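You operate a simulated robot arm through the tools that you are given. There is no shell and no other tool.

You are at the controls of a simulated robot arm. One attempt, no reset.

## Task
Finish packing: press the grey lid home, stick down the loose label and both ends of the carton's tape.
Fine: the loose label lies on the teal lid; leave the labels and the tape strip in their trays.

The check looks at the end state, three seconds after you hand in, the way a careful person would. Anything else that was tipped, shoved, dropped, spilled or broken makes it a failure. Lids that push on must go on centred and level and be pressed home; caps that screw on are set level and turned clockwise until they are tight.

## Robot
A 6-joint arm with a two-finger parallel gripper, fixed in place. Base frame: the origin is at the foot of the arm, x ahead of it, y to its left, z up. Units: cm, degrees, N and s.
With the tool pointing down near the work surface it reaches from about 30 to 66 cm from the base axis. Its first joint turns from -115.0 to 115.0 degrees. Payload 3.43 kg.
The tool frame sits at the grasp point between the pads (the TCP): z along the fingers, y along the line on which they close. The tips reach 3.4 cm beyond it. The gripper opens to 12.8 cm. The fingers are 2.4 cm wide and 1.2 cm thick; the gripper's body (4.8 by 13 cm) begins 9.6 cm behind the TCP.
Orientation is that of the tool frame in the base frame, as a unit quaternion [w, x, y, z]. With the fingers straight down and closing along the base's y, the tool's x points along the base's -x, its y along +y and its z along -z.

## Interface
- The arm moves only by the tool play_rows. Its argument "series" is a list of rows, each an object of numbers (a shift or turn left out is 0, a gripper value left out holds the last): "tx", "ty", "tz": the shift along the base's x, y, z in cm; "ax", "ay", "az": the turn, a rotation vector about the base's x, y, z in degrees; "grip": the finger opening in cm, from 0 to 12.8. In form: [{"tx": .., "ty": .., "tz": .., "ax": .., "ay": .., "az": .., "grip": ..}, ...]. A call has 1 to 20 rows; each row is the pose to reach, as a shift and turn from the pose commanded when the call began. Each row takes 0.2 s and may step no farther than 5 cm and 8.6 degrees from the row before; otherwise, or with a gripper value out of range, the whole call is refused. Where a pose cannot be reached the arm comes as near as it can. A force on the tool above 40 N (or 10 N above the force at the start of the call, whichever is more), or a blocked arm, ends the call early, and 0.2 s more pass. The fingers move at their own pace (about 15.3 cm/s each) and stop on an object; they squeeze with about 22 N. The grip force told is the motor's: it shows also when the fingers shut on nothing. Time passes only in rows, and 0.2 s behind the last, so rows that repeat a pose let the fingers close. The reply holds the time, the measured pose of the TCP, the force on the tool along the base axes, the opening and the grip force, in the units named above and with some noise, with the torque about the TCP (base axes, N m) and any sound that the robot's microphone picked up, and new pictures: "pictures" is both (left out), scene, wrist or none.
- Cameras (640 x 400 px; columns grow to the right, rows downward): "scene" is fixed at [21.57, -66.2, 151.8]; the picture's right is [0.79, -0.61, 0.00], its down [-0.56, -0.73, -0.40] and it looks along [0.24, 0.32, -0.92] (base axes); focal length 214 px, centre (320, 200). "wrist" rides on the gripper at [7.6, -1.1, -16] in the tool frame; the picture's right is [0.15, 0.99, 0.00], its down [-0.88, 0.13, -0.46] and it looks along [-0.45, 0.07, 0.89] (tool axes); focal length 234 px, centre (320, 200).
- move_column(by): slides the trunk up (or, below 0, down) by that many cm; the arm rides with it, the base frame stays. It gives what a move gives, with no picture.
- locate(camera, pixels): for up to 12 pixels [column, row] of the newest picture of that camera ("zoom" is the newest enlarged one), the place [x, y, z] in the base frame of the surface seen there, good to about 0.2 cm, but the place of the scene camera against the robot may be out by one fixed shift of up to 1.8 cm in any direction. The clock stands still meanwhile.
- inspect(camera, box): a new picture of the part [left, top, right, bottom] of that camera's present view, enlarged. The clock stands still meanwhile.
- close_job(): hands the job in; it is judged then, once.

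Open the gripper and draw the arm clear of the work before you hand the job in, unless the task says otherwise.

The tools are called after "Emit:" as name(argument=value, ...) on one line, values as JSON. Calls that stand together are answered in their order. play_rows: Moves the arm, as the interface text tells. Its arguments: {"type":"object","properties":{"series":{"type":"array","items":{"type":"object","properties":{"tx":{"type":"number"},"ty":{"type":"number"},"tz":{"type":"number"},"ax":{"type":"number"},"ay":{"type":"number"},"az":{"type":"number"},"grip":{"type":"number"}}}},"pictures":{"type":"string","enum":["both","scene","wrist","none"]}},"required":["series"]} The other tools are called the same way: move_column (by) slides the trunk up or down; locate (camera, pixels) gives the place of the surface under pixels of a picture; inspect (camera, box) takes an enlarged picture of a part of a camera's view; close_job () hands the job in.

At the start:

```text
t: 0.0
ee_pos: [35.23, -26.86, 120.36]
tcp_rot: [0.0, 0.0, 1.0, -0.001]
contact_force: [0.2, -0.5, 0.0]
moment: [0.02, 0.05, 0.0]
gripper_width: 12.78
finger_force: 0.0
trunk travel left (down, up): [-92.5, 6.5]
```

scene: 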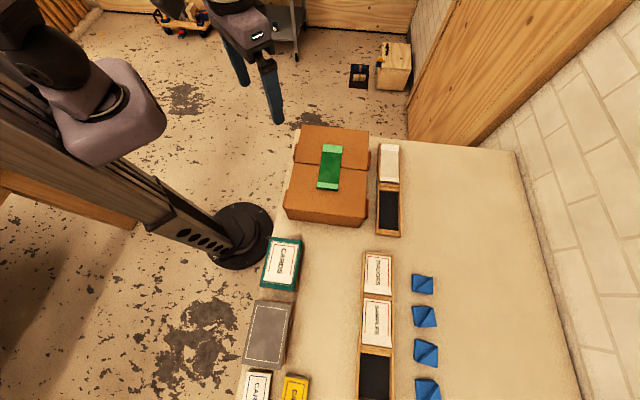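
wrist: 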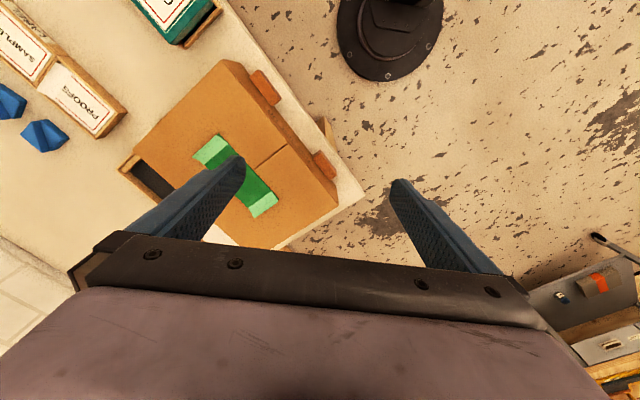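

The scene shows the carton with green tape (~330,168), a teal box (282,262), a grey box (268,333), and trays. I'll enlarge these areas first.

Emit:
inspect(camera="scene", box=[220, 220, 340, 400])

Emit:
inspect(camera="scene", box=[270, 110, 420, 250])

Emit:
locate(camera="scene", pixels=[[330, 168], [329, 148], [328, 185], [282, 262], [268, 333], [340, 300], [248, 305], [290, 302], [245, 358], [278, 366], [300, 210], [256, 386]])

```text
2.22 times, centred on (280, 310) of scene
```

zoom: 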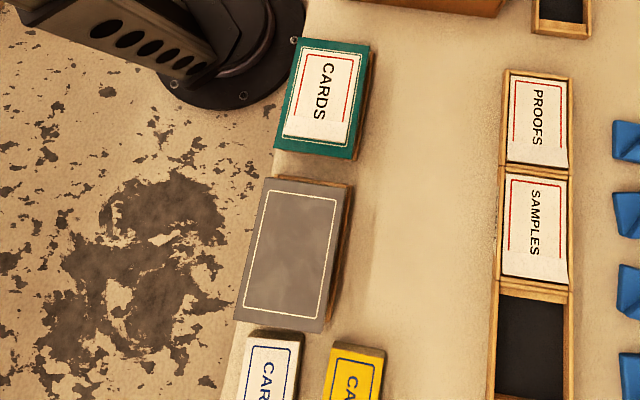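

```text
2.86 times, centred on (345, 180) of scene
```

zoom: 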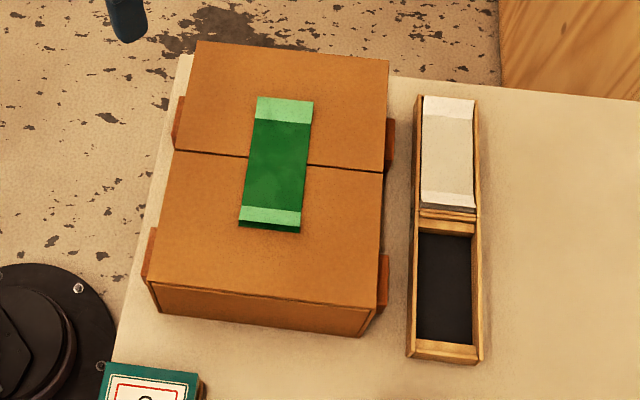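

```text
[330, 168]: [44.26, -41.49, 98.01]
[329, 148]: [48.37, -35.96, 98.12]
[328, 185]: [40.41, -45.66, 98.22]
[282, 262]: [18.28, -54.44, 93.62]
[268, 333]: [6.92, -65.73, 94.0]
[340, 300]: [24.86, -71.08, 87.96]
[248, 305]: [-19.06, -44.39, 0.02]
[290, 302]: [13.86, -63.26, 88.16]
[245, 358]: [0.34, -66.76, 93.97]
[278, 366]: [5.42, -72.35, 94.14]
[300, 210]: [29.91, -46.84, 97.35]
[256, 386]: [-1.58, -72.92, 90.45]
```

The table is at z≈88, the carton top ≈98, and both tape ends look lifted. I'll compare with the wrist camera to get the fixed shift of the scene camera.

Emit:
inspect(camera="wrist", box=[100, 40, 380, 260])

Emit:
locate(camera="wrist", pixels=[[210, 149], [263, 205], [225, 62], [338, 206], [200, 200], [300, 180], [190, 20], [250, 190], [218, 143], [270, 200], [205, 165], [255, 215]])

Emit:
locate(camera="scene", pixels=[[304, 128], [368, 132], [287, 209], [360, 220], [330, 148], [328, 186], [269, 286], [301, 242]])

```text
1.82 times, centred on (240, 150) of wrist
```

zoom: 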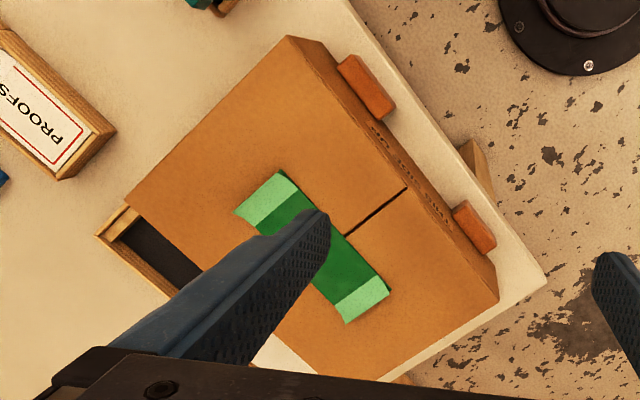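

```text
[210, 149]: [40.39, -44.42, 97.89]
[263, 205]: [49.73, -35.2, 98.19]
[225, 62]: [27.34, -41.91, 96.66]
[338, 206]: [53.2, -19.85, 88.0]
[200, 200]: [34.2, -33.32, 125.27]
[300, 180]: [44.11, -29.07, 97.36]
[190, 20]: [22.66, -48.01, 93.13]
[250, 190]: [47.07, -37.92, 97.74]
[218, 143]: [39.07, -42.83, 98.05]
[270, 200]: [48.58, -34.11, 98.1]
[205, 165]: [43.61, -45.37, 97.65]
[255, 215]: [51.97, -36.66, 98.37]
```

```text
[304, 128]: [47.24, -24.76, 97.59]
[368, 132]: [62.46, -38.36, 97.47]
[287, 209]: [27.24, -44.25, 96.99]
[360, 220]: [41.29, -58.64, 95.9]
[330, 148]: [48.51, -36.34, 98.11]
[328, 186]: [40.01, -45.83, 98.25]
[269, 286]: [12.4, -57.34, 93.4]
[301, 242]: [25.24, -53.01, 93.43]
```

The shift is roughly (+0.8, +1.2, 0) from scene to wrist. I'll close the gripper, turn it 45° to line up with the tape, and go over the carton for a closer look at the tape ends.

Emit:
play_rows(series=[{"grip": 0, "ty": -2, "az": 8}, {"ty": -4, "az": 16}, {"ty": -7, "az": 24}, {"ty": -10, "az": 32, "tz": -1}, {"ty": -12, "az": 40, "tz": -2}, {"ty": -12, "az": 45, "tz": -3}, {"ty": -12, "az": 45, "tz": -3}])

```text
t: 1.6
ee_pos: [35.19, -38.89, 117.28]
tcp_rot: [0.0, -0.383, 0.924, 0.0]
contact_force: [0.7, 0.2, 0.2]
moment: [0.0, 0.0, 0.01]
gripper_width: 0.0
finger_force: 22.1
trunk travel left (down, up): [-92.5, 6.5]
```

scene: 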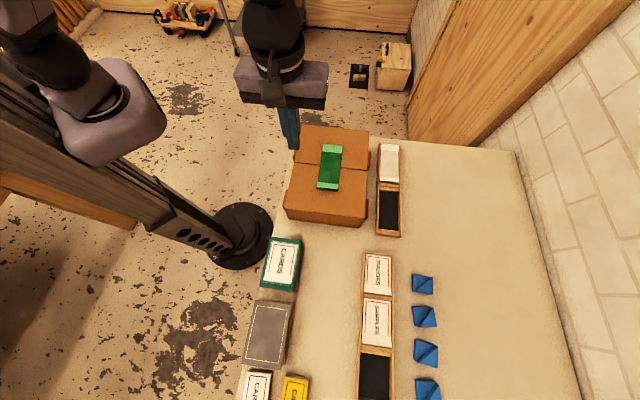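
wrist: 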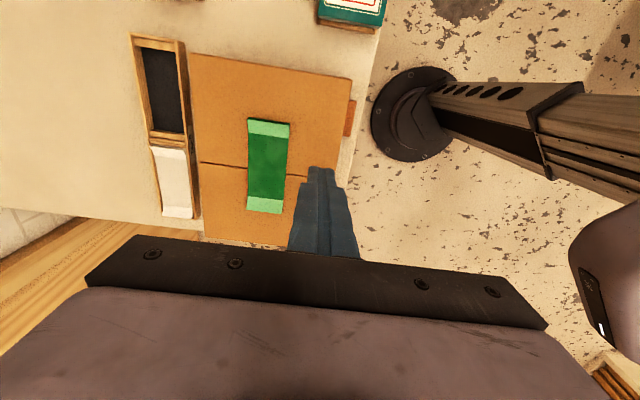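

The tape now shows upright in the wrist view (248–290, 118–213). I'll zoom in and measure.

Emit:
inspect(camera="wrist", box=[200, 100, 344, 230])

Emit:
locate(camera="wrist", pixels=[[249, 120], [289, 124], [248, 131], [289, 137], [267, 130], [248, 198], [284, 202], [248, 209], [282, 212], [265, 206], [267, 165], [230, 170]])

Emit:
inspect(camera="wrist", box=[130, 30, 400, 250])

```text
3.08 times, centred on (272, 165) of wrist
```

zoom: 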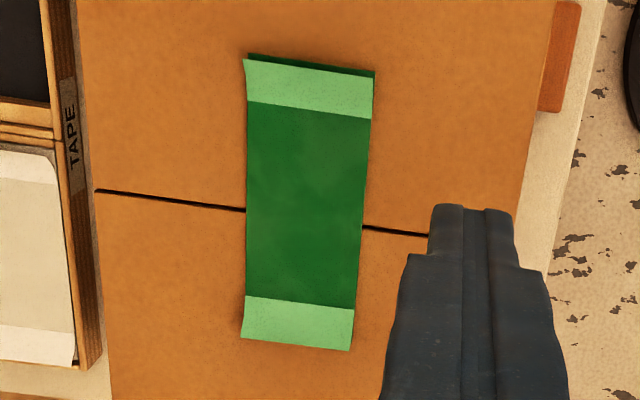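

```text
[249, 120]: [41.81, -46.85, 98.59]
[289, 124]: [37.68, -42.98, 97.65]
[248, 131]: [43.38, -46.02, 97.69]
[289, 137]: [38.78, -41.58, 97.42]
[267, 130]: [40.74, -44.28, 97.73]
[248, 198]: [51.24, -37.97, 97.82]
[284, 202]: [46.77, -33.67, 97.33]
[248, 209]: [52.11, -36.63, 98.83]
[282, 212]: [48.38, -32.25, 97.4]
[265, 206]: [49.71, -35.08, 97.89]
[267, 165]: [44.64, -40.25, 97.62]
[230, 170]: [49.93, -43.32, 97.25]
```

```text
1.82 times, centred on (265, 140) of wrist
```

zoom: 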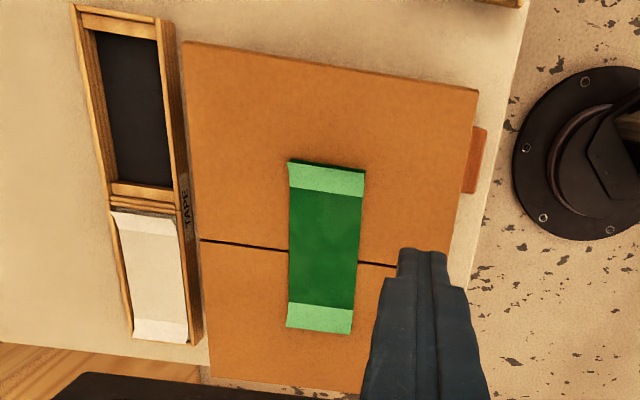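

The tape end bands centre at about (40.5,-44.3) and (49.7,-35.1), with the carton top ≈97.4. I move the closed fingers above the near end and lower to just above it.

Emit:
play_rows(series=[{"tx": 2.5, "ty": -2.5, "tz": -2}, {"tx": 5.4, "ty": -5.2, "tz": -4}, {"tx": 5.4, "ty": -5.2, "tz": -8}, {"tx": 5.4, "ty": -5.2, "tz": -12}, {"tx": 5.4, "ty": -5.2, "tz": -14}, {"tx": 5.4, "ty": -5.2, "tz": -15}, {"tx": 5.4, "ty": -5.2, "tz": -15}])

```text
t: 3.2
ee_pos: [40.6, -44.11, 102.32]
tcp_rot: [0.001, -0.383, 0.924, 0.0]
contact_force: [-0.5, -0.6, -0.7]
moment: [0.02, 0.01, 0.02]
gripper_width: 0.0
finger_force: 22.3
trunk travel left (down, up): [-92.5, 6.5]
```

scene: 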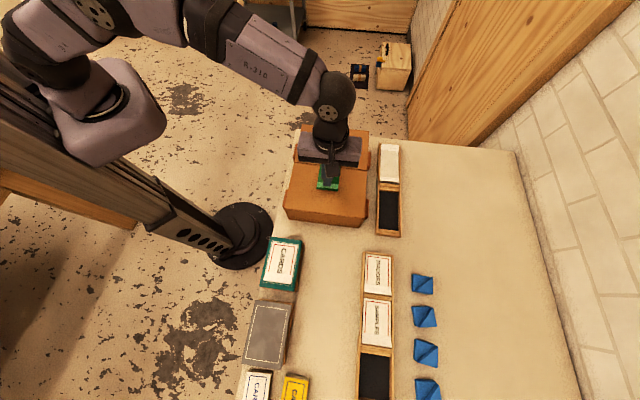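
wrist: 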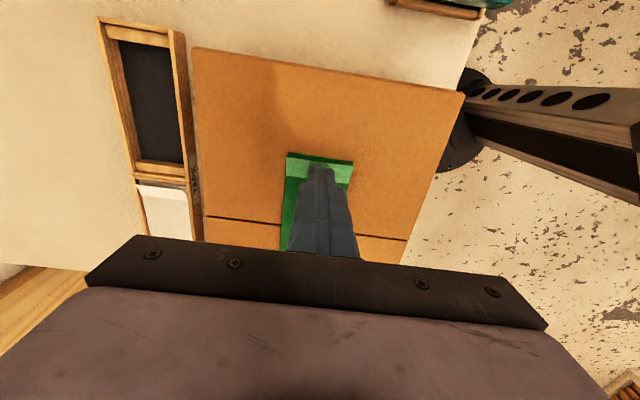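

The finger tips are above the near band (~320,170). I lower in small steps to make contact and read the force.

Emit:
play_rows(series=[{"tz": -0.5}, {"tz": -0.9}, {"tz": -1.2}, {"tz": -1.4}, {"tz": -1.5}, {"tz": -1.5}], pictures="wrist")

```text
t: 4.6
ee_pos: [40.72, -44.12, 101.07]
tcp_rot: [0.001, -0.383, 0.924, -0.003]
contact_force: [1.7, 0.3, 16.6]
moment: [0.05, -0.07, -0.03]
gripper_width: 0.0
finger_force: 22.2
trunk travel left (down, up): [-92.5, 6.5]
```

wrist: 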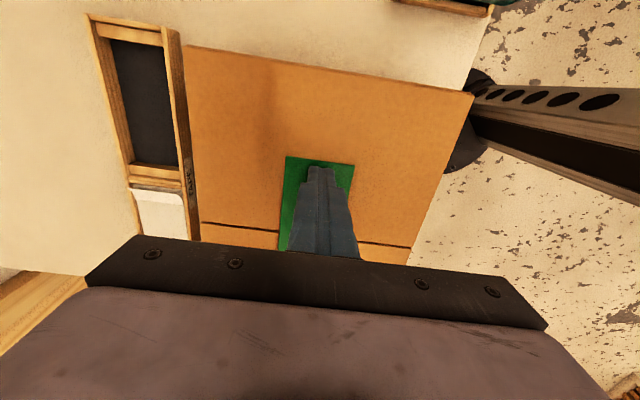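

The near band has turned to flat dark green under 16.6 N, so it looks stuck. I lift and move along the tape to above the far end.

Emit:
play_rows(series=[{"tz": 0.8}, {"tz": 3}, {"tx": 3, "ty": 3, "tz": 3}, {"tx": 6, "ty": 6, "tz": 3}, {"tx": 8.9, "ty": 8.8, "tz": 3}, {"tx": 8.9, "ty": 8.8, "tz": 1.4}, {"tx": 8.9, "ty": 8.8, "tz": 1.2}])

Emit:
inspect(camera="wrist", box=[200, 40, 420, 260])

```text
t: 6.2
ee_pos: [49.41, -35.3, 102.05]
tcp_rot: [0.0, -0.383, 0.924, 0.0]
contact_force: [0.3, 0.8, 0.0]
moment: [-0.03, 0.01, 0.01]
gripper_width: 0.0
finger_force: 21.8
trunk travel left (down, up): [-92.5, 6.5]
```

scene: 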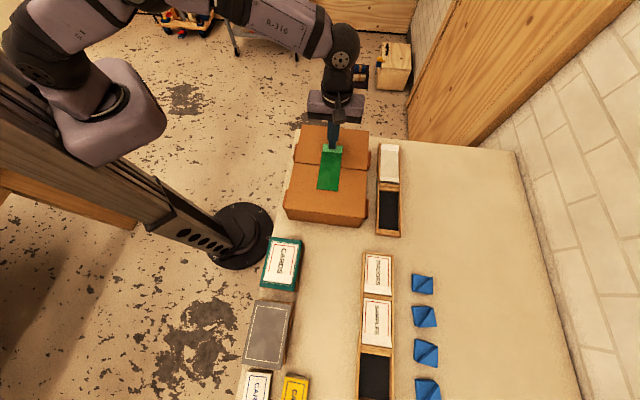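
wrist: 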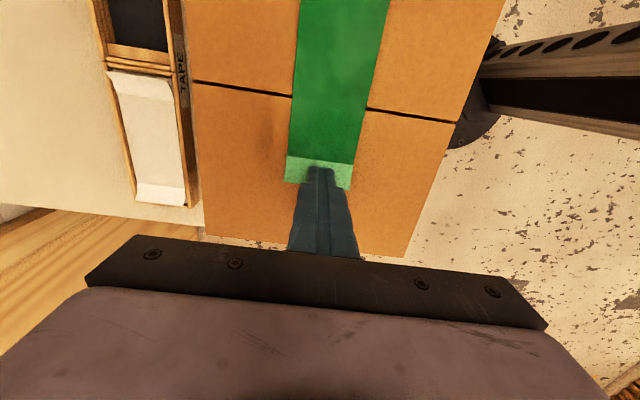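

```text
1.82 times, centred on (310, 150) of wrist
```

zoom: 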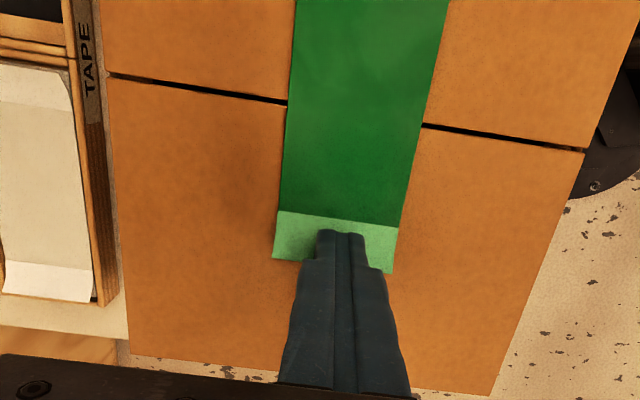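

The near end stays flat, and the tips are over the far light band. I press here the same way.

Emit:
play_rows(series=[{"tz": -0.5}, {"tz": -0.8}, {"tz": -1.0}, {"tz": -1.2}, {"tz": -1.25}, {"tz": -1.25}, {"tz": 0}, {"tz": 3}, {"tz": 8, "tx": -2, "ty": -2}, {"tz": 13, "tx": -3, "ty": -3}, {"tz": 13, "tx": -8, "ty": -3}])

Emit:
inspect(camera="wrist", box=[200, 40, 420, 260])

Emit:
inspect(camera="scene", box=[270, 110, 420, 250])

```text
refused: row 9 steps farther than a row can; nothing moved
```

```text
1.82 times, centred on (310, 150) of wrist
```

zoom: 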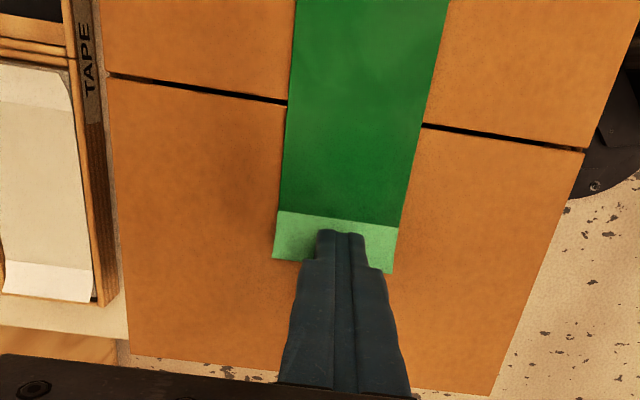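

```text
2.86 times, centred on (345, 180) of scene
```

zoom: 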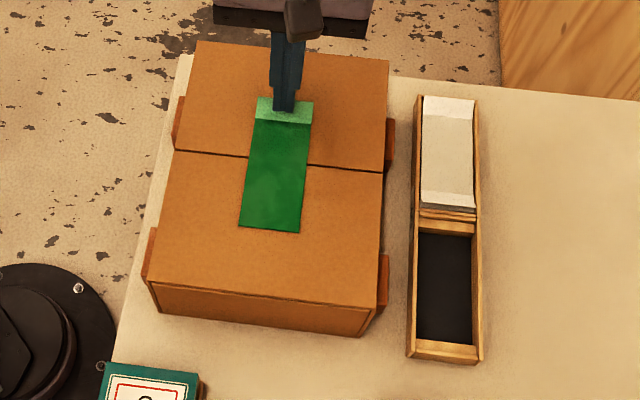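

The call was refused for too long a step, so nothing moved; the near end is clearly flat. I press the far band, with the press alone first.

Emit:
play_rows(series=[{"tz": -0.5}, {"tz": -0.8}, {"tz": -1.0}, {"tz": -1.2}, {"tz": -1.25}, {"tz": -1.25}], pictures="wrist")

```text
t: 7.6
ee_pos: [49.44, -35.25, 101.02]
tcp_rot: [0.001, -0.384, 0.923, -0.003]
contact_force: [-1.2, -0.8, 21.0]
moment: [-0.05, 0.07, -0.04]
gripper_width: 0.02
finger_force: 22.0
trunk travel left (down, up): [-92.5, 6.5]
```

wrist: 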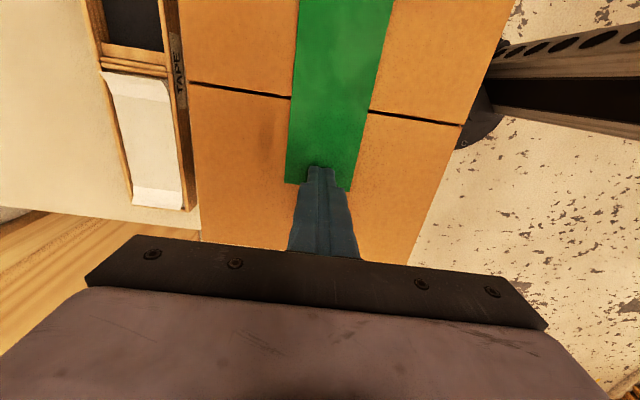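

The far end is flat too (21 N). I lift straight up and travel to a viewpoint beside the teal and grey boxes, turning the tool by -90°.

Emit:
play_rows(series=[{"tz": 1}, {"tz": 4}, {"tz": 8}, {"tz": 12}, {"tx": -3.5, "ty": -1, "tz": 13, "az": -8}, {"tx": -7.5, "ty": -2, "tz": 13, "az": -16}, {"tx": -11.5, "ty": -3.5, "tz": 13, "az": -24}, {"tx": -15.5, "ty": -5, "tz": 13, "az": -32}, {"tx": -19.5, "ty": -6, "tz": 13, "az": -40}, {"tx": -23.5, "ty": -7.5, "tz": 13, "az": -48}, {"tx": -27.5, "ty": -9, "tz": 13, "az": -56}, {"tx": -31.5, "ty": -10, "tz": 13, "az": -64}, {"tx": -35.5, "ty": -11.5, "tz": 13, "az": -72}, {"tx": -38, "ty": -12.5, "tz": 13, "az": -80}, {"tx": -39.4, "ty": -12.7, "tz": 13, "az": -88}, {"tx": -39.4, "ty": -12.7, "tz": 13, "az": -90}, {"tx": -39.4, "ty": -12.7, "tz": 13, "az": -90}])

Emit:
inspect(camera="scene", box=[270, 110, 420, 250])

Emit:
inspect(camera="wrist", box=[120, 20, 500, 260])

```text
t: 11.2
ee_pos: [10.1, -47.97, 113.76]
tcp_rot: [0.0, 0.382, 0.924, 0.0]
contact_force: [0.5, 0.1, 0.4]
moment: [0.02, 0.0, -0.01]
gripper_width: 0.0
finger_force: 22.1
trunk travel left (down, up): [-92.5, 6.5]
```

scene: 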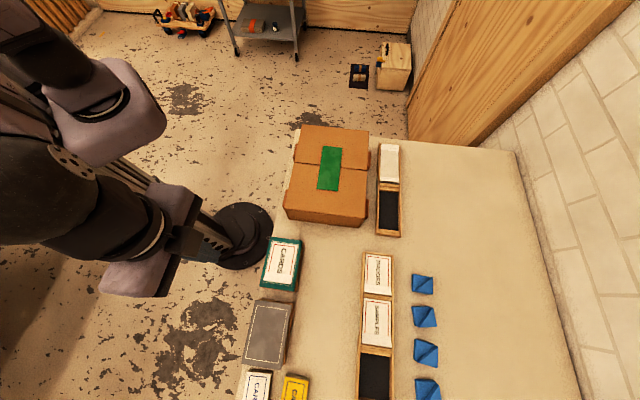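
wrist: 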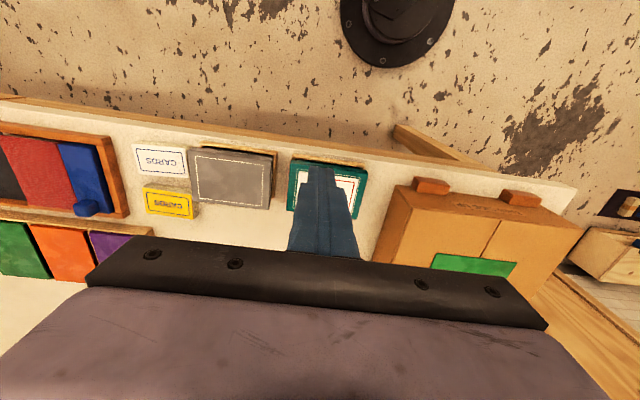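

```text
2.86 times, centred on (345, 180) of scene
```

zoom: 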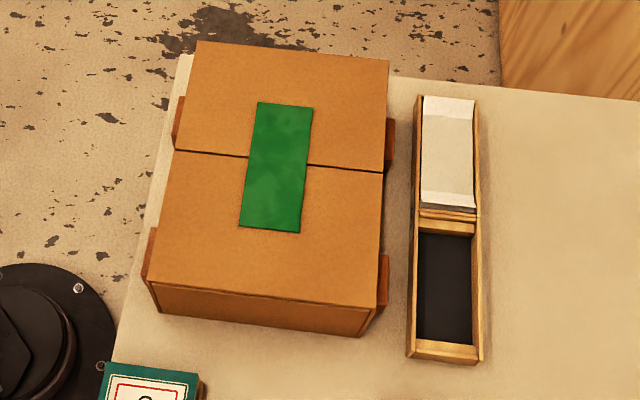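

```text
1.67 times, centred on (310, 140) of wrist
```

zoom: 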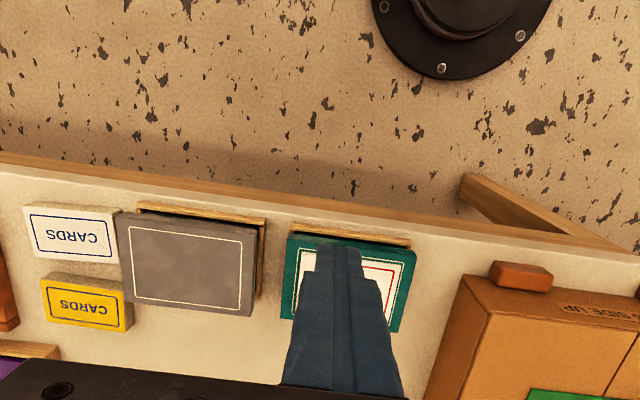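

The tape is flat at both ends in the scene. Now I zoom on the grey lid (wrist 190–272,148–208) and measure its corners and height.

Emit:
inspect(camera="wrist", box=[170, 130, 290, 220])

Emit:
locate(camera="wrist", pixels=[[193, 152], [271, 158], [266, 206], [198, 198], [230, 178], [240, 149], [276, 152], [274, 180], [294, 163], [363, 170], [358, 213], [280, 215]])

Emit:
inspect(camera="wrist", box=[270, 140, 390, 230])

Emit:
inspect(camera="scene", box=[230, 230, 320, 320])

Emit:
inspect(camera="scene", box=[230, 290, 320, 380])

```text
4.44 times, centred on (230, 175) of wrist
```

zoom: 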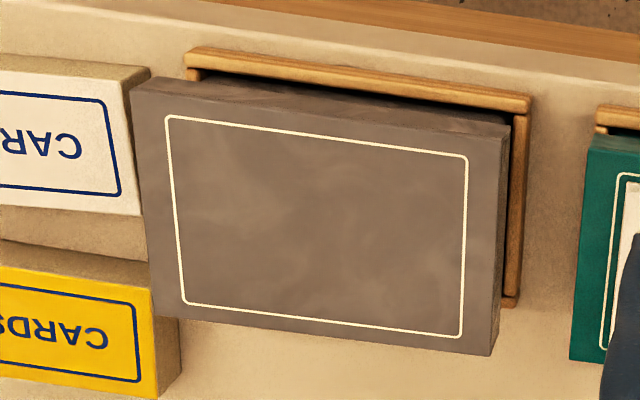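

```text
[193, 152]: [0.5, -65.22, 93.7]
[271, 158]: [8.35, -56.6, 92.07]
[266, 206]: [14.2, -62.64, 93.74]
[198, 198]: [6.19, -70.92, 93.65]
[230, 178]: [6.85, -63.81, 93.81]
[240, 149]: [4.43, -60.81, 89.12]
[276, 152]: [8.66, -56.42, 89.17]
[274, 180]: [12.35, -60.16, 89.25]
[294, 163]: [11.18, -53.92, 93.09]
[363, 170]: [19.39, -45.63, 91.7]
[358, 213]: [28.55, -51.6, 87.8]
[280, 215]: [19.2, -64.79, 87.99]
```

```text
4.44 times, centred on (330, 185) of wrist
```

zoom: 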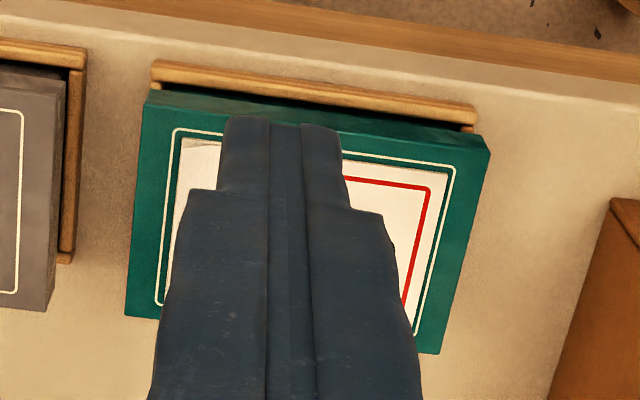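

```text
4.44 times, centred on (275, 275) of scene
```

zoom: 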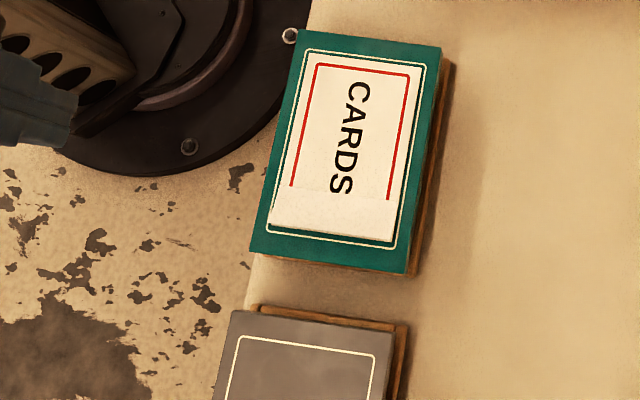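

```text
4.44 times, centred on (275, 335) of scene
```

zoom: 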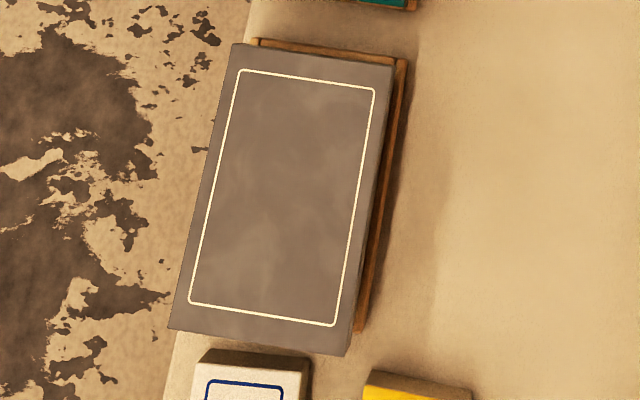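

Projecting the corners, the grey lid (centre ≈ (7.3,-64.2), top ≈93.75) sits level and concentric on its wooden rim (z≈89.2), about 0.5 cm higher than the teal one. I move the closed fingers over its centre.

Emit:
play_rows(series=[{"tx": -0.5, "ty": -4, "tz": -2}, {"tx": -1.2, "ty": -8, "tz": -4}, {"tx": -2, "ty": -12, "tz": -6}, {"tx": -2.8, "ty": -16.2, "tz": -8}, {"tx": -2.8, "ty": -16.2, "tz": -12}, {"tx": -2.8, "ty": -16.2, "tz": -14.5}, {"tx": -2.8, "ty": -16.2, "tz": -14.5}])

Emit:
inspect(camera="wrist", box=[220, 60, 420, 220])

Emit:
inspect(camera="scene", box=[230, 270, 320, 360])

```text
t: 12.8
ee_pos: [7.3, -60.55, 100.36]
tcp_rot: [0.0, 0.383, 0.924, 0.0]
contact_force: [-1.1, 0.3, -0.9]
moment: [0.02, -0.03, 0.01]
gripper_width: 0.0
finger_force: 21.9
out of reach, approached as far as the arm can: row 4, 5, 6, 7
trunk travel left (down, up): [-92.5, 6.5]
```

scene: 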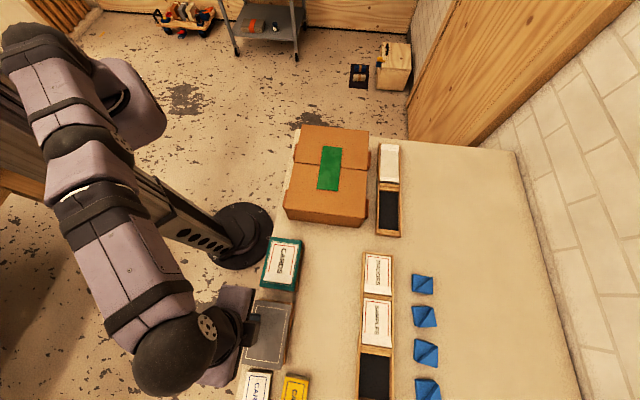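
wrist: 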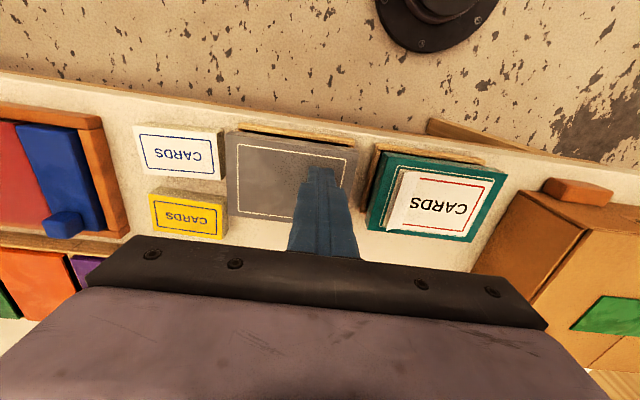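

```text
2.50 times, centred on (320, 140) of wrist
```

zoom: 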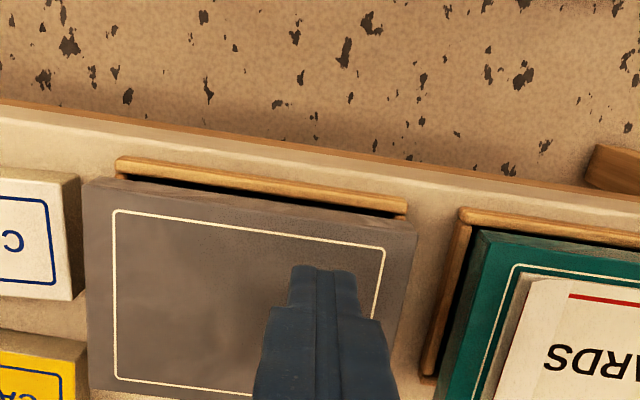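

```text
4.44 times, centred on (275, 315) of scene
```

zoom: 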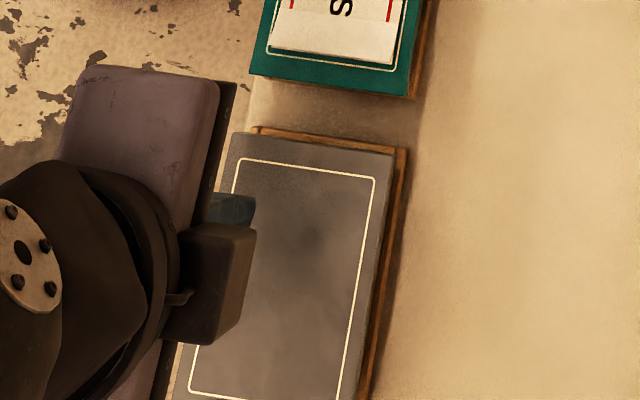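

The arm reached only y=-60.5 here, so the trunk height limits the reach. I'll locate arm parts in the scene to see where the shoulder and the wrist sit.

Emit:
locate(camera="scene", pixels=[[120, 120], [110, 80], [50, 60], [20, 40], [75, 170], [95, 205], [140, 290], [165, 350], [208, 326], [235, 300], [60, 110], [245, 320]])

Emit:
inspect(camera="scene", box=[0, 0, 320, 400])

```text
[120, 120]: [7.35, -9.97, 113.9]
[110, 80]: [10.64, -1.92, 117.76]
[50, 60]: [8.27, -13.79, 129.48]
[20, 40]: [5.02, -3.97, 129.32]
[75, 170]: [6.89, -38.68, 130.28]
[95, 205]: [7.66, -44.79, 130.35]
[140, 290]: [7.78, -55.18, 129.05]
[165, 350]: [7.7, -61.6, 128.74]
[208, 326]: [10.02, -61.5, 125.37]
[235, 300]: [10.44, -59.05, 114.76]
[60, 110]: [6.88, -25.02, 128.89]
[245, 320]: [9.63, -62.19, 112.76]
```

```text
1.00 times, centred on (160, 200) of scene (not enlarged: the box is as wide or as high as the picture)
```

zoom: 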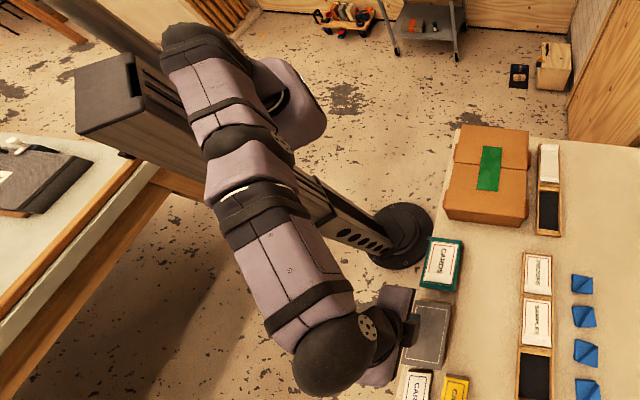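

The arm stopped short along (0, 3.65, 1.06), meaning the shoulder is above the best height; lowering the trunk should give more reach. I first lift and draw in the tool so that the trunk can ride down safely.

Emit:
play_rows(series=[{"tz": 4}, {"tz": 8, "ty": 2}, {"tz": 12, "ty": 4}, {"tz": 16, "ty": 6}, {"tz": 18, "ty": 8}, {"tz": 18, "ty": 8}], pictures="none")

```text
t: 14.2
ee_pos: [7.22, -52.36, 118.31]
tcp_rot: [0.0, 0.383, 0.924, 0.0]
contact_force: [-0.4, -0.1, -0.3]
moment: [-0.01, 0.0, 0.0]
gripper_width: 0.02
finger_force: 22.1
trunk travel left (down, up): [-92.5, 6.5]
```

The tool is at z=118.3, clear of everything. I lower the trunk by 15 cm, which leaves the tips at about z=100.

Emit:
move_column(by=-15)

```text
t: 15.9
ee_pos: [7.3, -52.27, 103.48]
tcp_rot: [0.0, 0.382, 0.924, 0.0]
contact_force: [-0.1, -0.5, 0.3]
moment: [-0.01, 0.0, -0.03]
gripper_width: 0.01
finger_force: 21.8
trunk travel left (down, up): [-77.5, 21.5]
```

Now I try reaching the grey lid centre at a safe height (z≈101, tips ≈97.6).

Emit:
play_rows(series=[{"ty": -4}, {"ty": -8}, {"ty": -11.9}, {"ty": -11.9, "tz": -2.5}, {"ty": -11.9, "tz": -2.5}])

Emit:
inspect(camera="wrist", box=[200, 60, 440, 260])

```text
t: 17.1
ee_pos: [7.22, -58.15, 100.84]
tcp_rot: [0.001, 0.383, 0.924, 0.0]
contact_force: [-0.1, -0.6, -0.3]
moment: [0.03, 0.03, 0.01]
gripper_width: 0.0
finger_force: 21.5
out of reach, approached as far as the arm can: row 2, 3, 4, 5
trunk travel left (down, up): [-77.5, 21.5]
```

scene: 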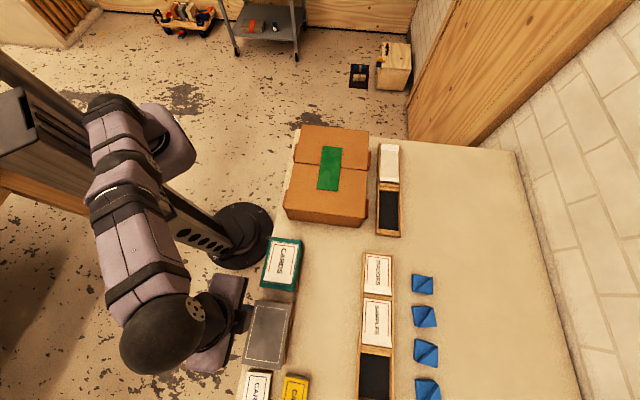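
wrist: 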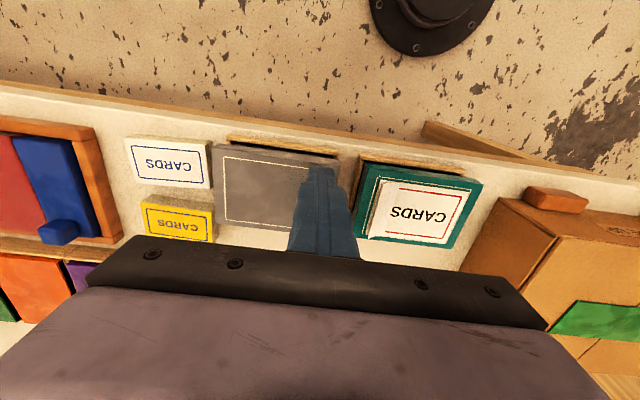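

```text
2.00 times, centred on (320, 160) of wrist
```

zoom: 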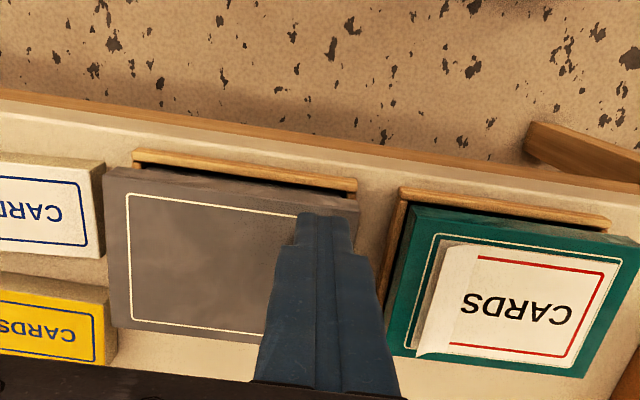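

Lowering the trunk made the reach worse (58.6 vs 61.0 cm), so the original height was about optimal. I raise it back; afterwards I'll tilt the tool slightly outwards for the grey lid.

Emit:
move_column(by=15)

Emit:
inspect(camera="wrist", box=[320, 120, 500, 240])

```text
t: 18.9
ee_pos: [7.16, -58.06, 115.78]
tcp_rot: [0.0, 0.383, 0.924, 0.0]
contact_force: [-0.1, 0.6, 0.5]
moment: [0.01, -0.04, 0.0]
gripper_width: 0.0
finger_force: 22.7
trunk travel left (down, up): [-92.5, 6.5]
```

```text
3.33 times, centred on (410, 180) of wrist
```

zoom: 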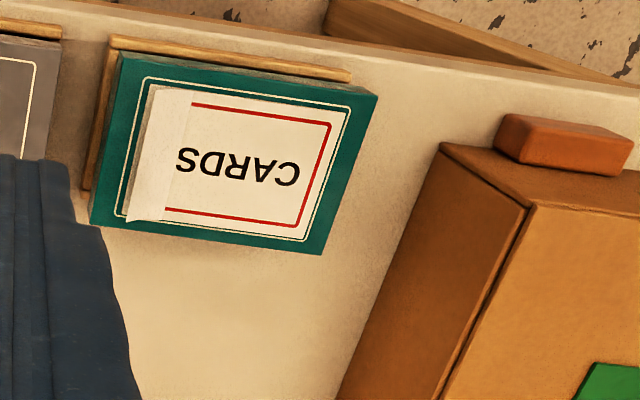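

The label's end towards the grey box is lifted (zoom ~130–195, 88–220). I measure the lid and the label.

Emit:
locate(camera="zoom", pixels=[[158, 92], [188, 97], [135, 215], [165, 212], [160, 155], [240, 165], [326, 128], [300, 222], [124, 60], [372, 98], [318, 250], [94, 220]])

```text
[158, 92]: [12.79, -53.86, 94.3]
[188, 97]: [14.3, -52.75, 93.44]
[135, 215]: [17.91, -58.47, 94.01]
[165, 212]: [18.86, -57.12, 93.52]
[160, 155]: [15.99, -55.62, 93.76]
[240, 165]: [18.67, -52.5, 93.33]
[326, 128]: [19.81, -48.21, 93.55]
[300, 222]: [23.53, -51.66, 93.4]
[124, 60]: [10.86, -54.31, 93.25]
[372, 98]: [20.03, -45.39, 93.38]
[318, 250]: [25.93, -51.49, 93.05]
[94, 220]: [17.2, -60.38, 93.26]
```

Teal lid centre is ≈ (18.5,-52.9), top ≈93.3; the lifted band centres at about (16.0,-55.5). I move over it and lower to just above.

Emit:
play_rows(series=[{"tx": 4.4, "ty": 1.3}, {"tx": 8.85, "ty": 2.55}, {"tx": 8.85, "ty": 2.55, "tz": -5}, {"tx": 8.85, "ty": 2.55, "tz": -10}, {"tx": 8.85, "ty": 2.55, "tz": -14}, {"tx": 8.85, "ty": 2.55, "tz": -16}, {"tx": 8.85, "ty": 2.55, "tz": -16.5}, {"tx": 8.85, "ty": 2.55, "tz": -16.5}])

Emit:
inspect(camera="wrist", box=[230, 100, 410, 220])

```text
t: 20.7
ee_pos: [16.05, -55.64, 99.34]
tcp_rot: [0.001, 0.383, 0.924, -0.001]
contact_force: [-0.1, -1.1, 0.4]
moment: [0.01, -0.02, 0.01]
gripper_width: 0.01
finger_force: 22.2
trunk travel left (down, up): [-92.5, 6.5]
```

scene: 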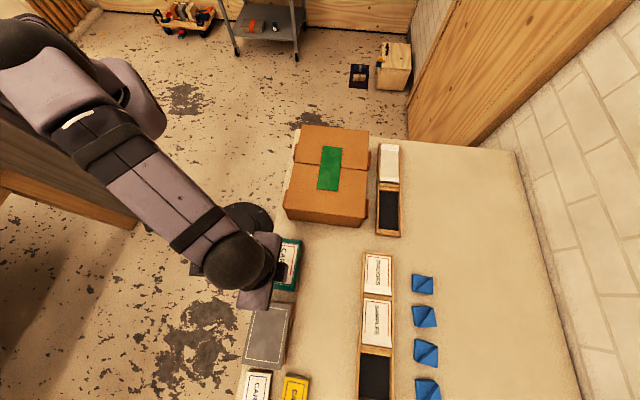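
wrist: 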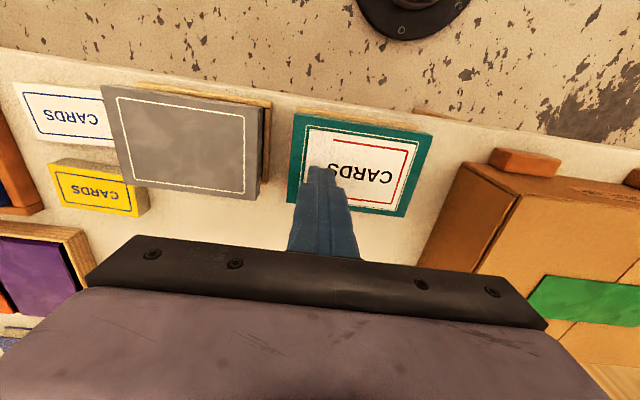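

```text
3.33 times, centred on (320, 160) of wrist
```

zoom: 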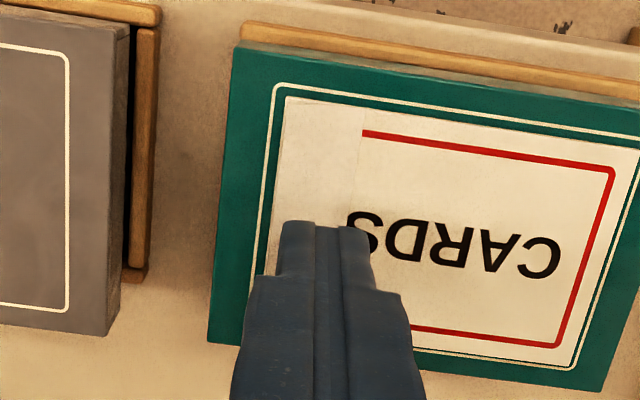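

The tips are over the lifted band of the label. I press down gradually to about 15–20 N.

Emit:
play_rows(series=[{"tz": -0.8}, {"tz": -1.5}, {"tz": -1.9}, {"tz": -2.2}, {"tz": -2.4}, {"tz": -2.5}, {"tz": -2.5}], pictures="wrist")

```text
t: 22.3
ee_pos: [15.94, -55.59, 96.87]
tcp_rot: [0.0, 0.383, 0.924, -0.001]
contact_force: [-0.6, -0.4, 6.6]
moment: [0.0, 0.05, 0.01]
gripper_width: 0.0
finger_force: 21.8
trunk travel left (down, up): [-92.5, 6.5]
```

wrist: 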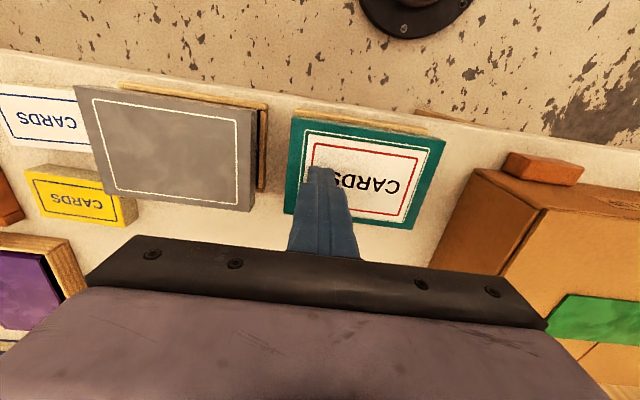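

The reading is 6.6 N and the band now appears flat with its red line whole. I press a little further to 15–20 N, hold, and lift off.

Emit:
play_rows(series=[{"tz": -0.1}, {"tz": -0.18}, {"tz": -0.22}, {"tz": -0.22}], pictures="none")

Emit:
play_rows(series=[{"tz": 0.5}, {"tz": 3}, {"tz": 6}, {"tz": 6, "tx": 1.5, "ty": 4}, {"tz": 6, "tx": 2, "ty": 8}, {"tz": 6, "tx": 2, "ty": 8}])

Emit:
inspect(camera="scene", box=[230, 230, 320, 320])

Emit:
inspect(camera="wrist", box=[200, 120, 440, 280])

```text
t: 23.3
ee_pos: [15.94, -55.54, 96.88]
tcp_rot: [0.002, 0.383, 0.924, -0.003]
contact_force: [0.3, -1.8, 20.0]
moment: [-0.01, -0.01, -0.01]
gripper_width: 0.0
finger_force: 22.1
trunk travel left (down, up): [-92.5, 6.5]
```

```text
t: 24.7
ee_pos: [17.98, -47.63, 102.51]
tcp_rot: [0.0, 0.383, 0.924, 0.0]
contact_force: [-0.2, -0.5, -0.9]
moment: [0.0, -0.01, -0.01]
gripper_width: 0.01
finger_force: 21.6
trunk travel left (down, up): [-92.5, 6.5]
```

scene: 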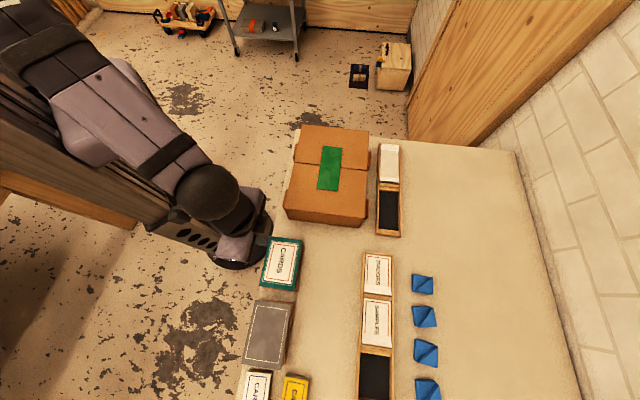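
wrist: 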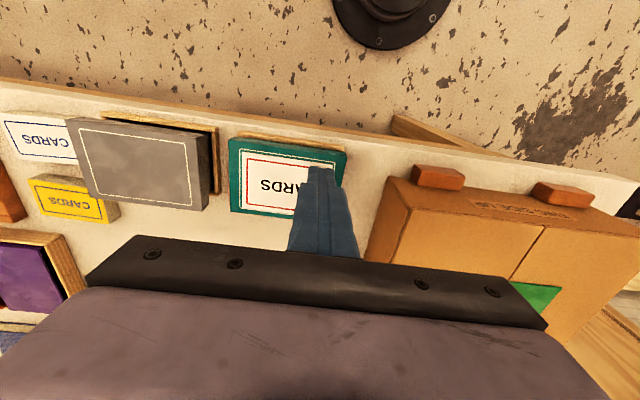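

```text
4.44 times, centred on (275, 275) of scene
```

zoom: 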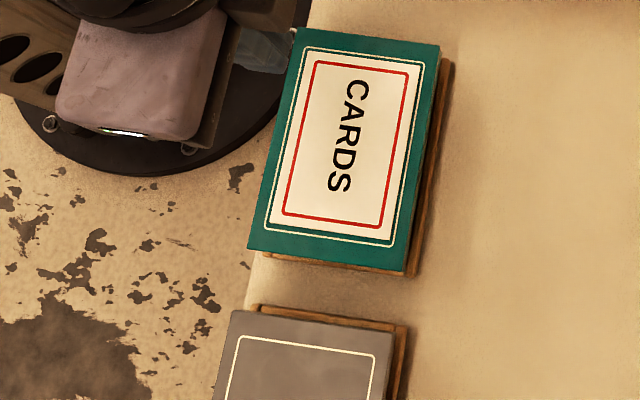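

```text
2.50 times, centred on (320, 200) of wrist
```

zoom: 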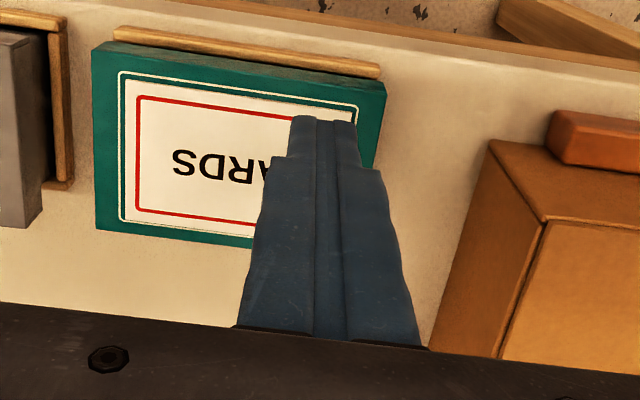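

The label lies flat with its full red frame visible. Next I raise, move toward the grey lid and turn another -45° so the tool can tilt outwards cleanly.

Emit:
play_rows(series=[{"tz": 4, "az": -7}, {"tz": 8, "az": -14}, {"tx": -3.5, "ty": -2, "tz": 8, "az": -21}, {"tx": -7, "ty": -4, "tz": 8, "az": -28}, {"tx": -10.6, "ty": -6, "tz": 8, "az": -36}, {"tx": -10.6, "ty": -8, "tz": 8, "az": -45}, {"tx": -10.6, "ty": -8, "tz": 8, "az": -45}], pictures="none")

```text
refused: row 6 steps farther than a row can; nothing moved
```

Refused because one turn step was 9°; I repeat with even steps.

Emit:
play_rows(series=[{"tz": 4, "az": -7.5}, {"tz": 8, "az": -15}, {"tx": -3.5, "ty": -2, "tz": 8, "az": -22.5}, {"tx": -7, "ty": -4, "tz": 8, "az": -30}, {"tx": -10.6, "ty": -6, "tz": 8, "az": -37.5}, {"tx": -10.6, "ty": -8, "tz": 8, "az": -45}, {"tx": -10.6, "ty": -8, "tz": 8, "az": -45}], pictures="none")

```text
t: 26.3
ee_pos: [7.23, -55.44, 110.54]
tcp_rot: [0.0, 0.708, 0.706, 0.0]
contact_force: [0.7, -0.4, 0.6]
moment: [-0.01, -0.03, 0.02]
gripper_width: 0.0
finger_force: 22.0
trunk travel left (down, up): [-92.5, 6.5]
```

Now I tilt the tool by -12° about x (tips outward) and move toward the lid centre at a safe height.

Emit:
play_rows(series=[{"ax": -6}, {"ax": -12}, {"ax": -12, "ty": -4, "tz": -2}, {"ax": -12, "ty": -8.7, "tz": -3}, {"ax": -12, "ty": -8.7, "tz": -7}, {"ax": -12, "ty": -8.7, "tz": -10}, {"ax": -12, "ty": -8.7, "tz": -10}])

Emit:
inspect(camera="wrist", box=[200, 80, 440, 240])

```text
t: 27.9
ee_pos: [7.43, -64.17, 100.58]
tcp_rot: [0.074, 0.703, 0.703, -0.073]
contact_force: [-0.8, -0.5, -0.2]
moment: [-0.01, 0.02, 0.01]
gripper_width: 0.01
finger_force: 22.1
trunk travel left (down, up): [-92.5, 6.5]
```

scene: 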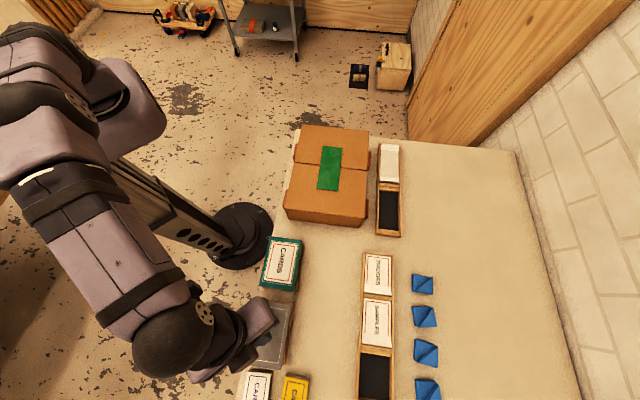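
wrist: 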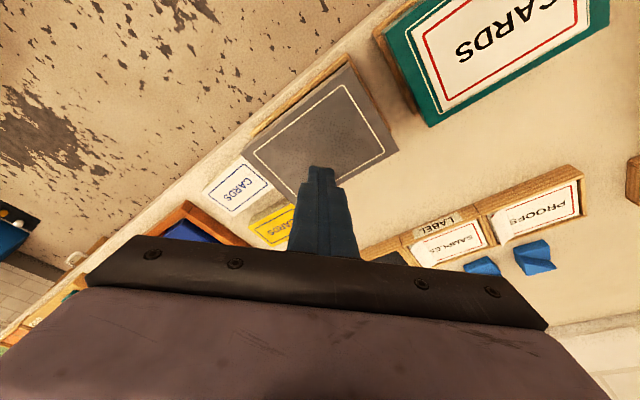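

```text
2.50 times, centred on (320, 160) of wrist
```

zoom: 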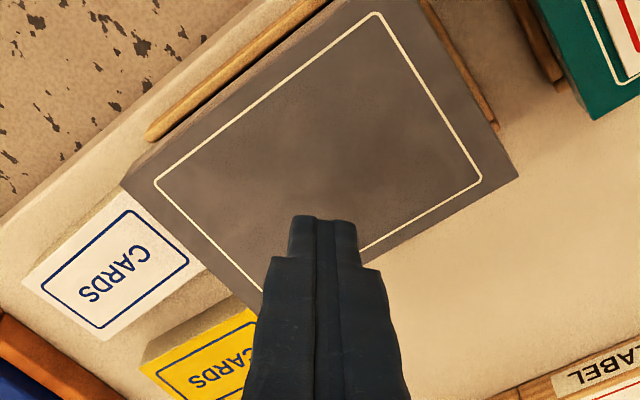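

Reached (7.4,-64.2) with the 12° tilt. I check the lid's corners in this view to fix the centre before pressing.

Emit:
locate(camera="wrist", pixels=[[243, 153], [398, 152], [346, 60], [346, 66], [257, 154], [391, 152], [320, 140], [300, 110], [360, 110], [290, 150], [346, 175], [400, 112]])

Emit:
inspect(camera="wrist", box=[230, 40, 420, 200])

```text
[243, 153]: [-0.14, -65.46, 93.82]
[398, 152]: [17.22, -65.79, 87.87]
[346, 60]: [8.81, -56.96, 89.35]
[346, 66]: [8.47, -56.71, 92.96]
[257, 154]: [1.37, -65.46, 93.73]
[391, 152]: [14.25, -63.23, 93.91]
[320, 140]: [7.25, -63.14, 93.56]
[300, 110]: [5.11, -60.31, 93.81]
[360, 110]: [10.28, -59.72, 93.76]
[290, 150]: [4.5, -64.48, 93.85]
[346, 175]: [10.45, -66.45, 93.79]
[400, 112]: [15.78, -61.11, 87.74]
```

```text
2.50 times, centred on (325, 120) of wrist
```

zoom: 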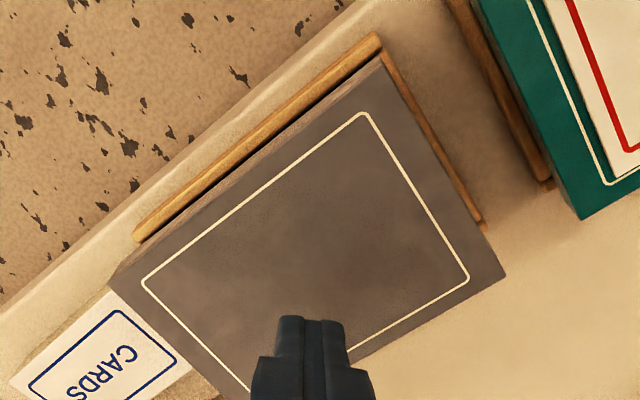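

The lid centre is confirmed at about (7.4,-64.2), top 93.8, level. I shift 0.45 cm outward so the contact edge of the tips is at the centre and descend to light contact.

Emit:
play_rows(series=[{"ty": -0.45, "tz": -1}, {"ty": -0.45, "tz": -2}, {"ty": -0.45, "tz": -2.6}, {"ty": -0.45, "tz": -3}, {"ty": -0.45, "tz": -3.2}, {"ty": -0.45, "tz": -3.3}, {"ty": -0.45, "tz": -3.3}], pictures="wrist")

```text
t: 29.5
ee_pos: [7.46, -64.73, 97.49]
tcp_rot: [0.076, 0.703, 0.703, -0.075]
contact_force: [0.3, 0.4, 6.9]
moment: [0.1, 0.02, 0.03]
gripper_width: 0.0
finger_force: 22.1
trunk travel left (down, up): [-92.5, 6.5]
```

wrist: 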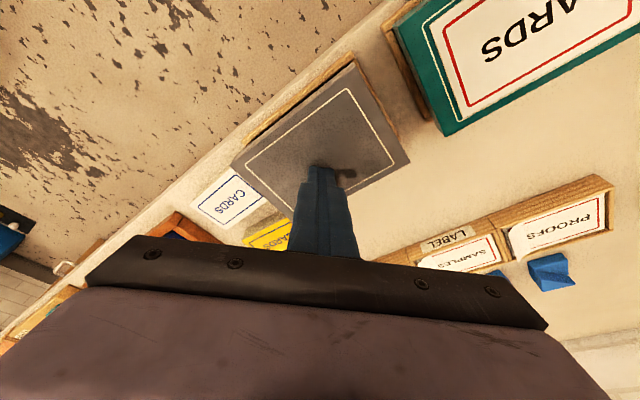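

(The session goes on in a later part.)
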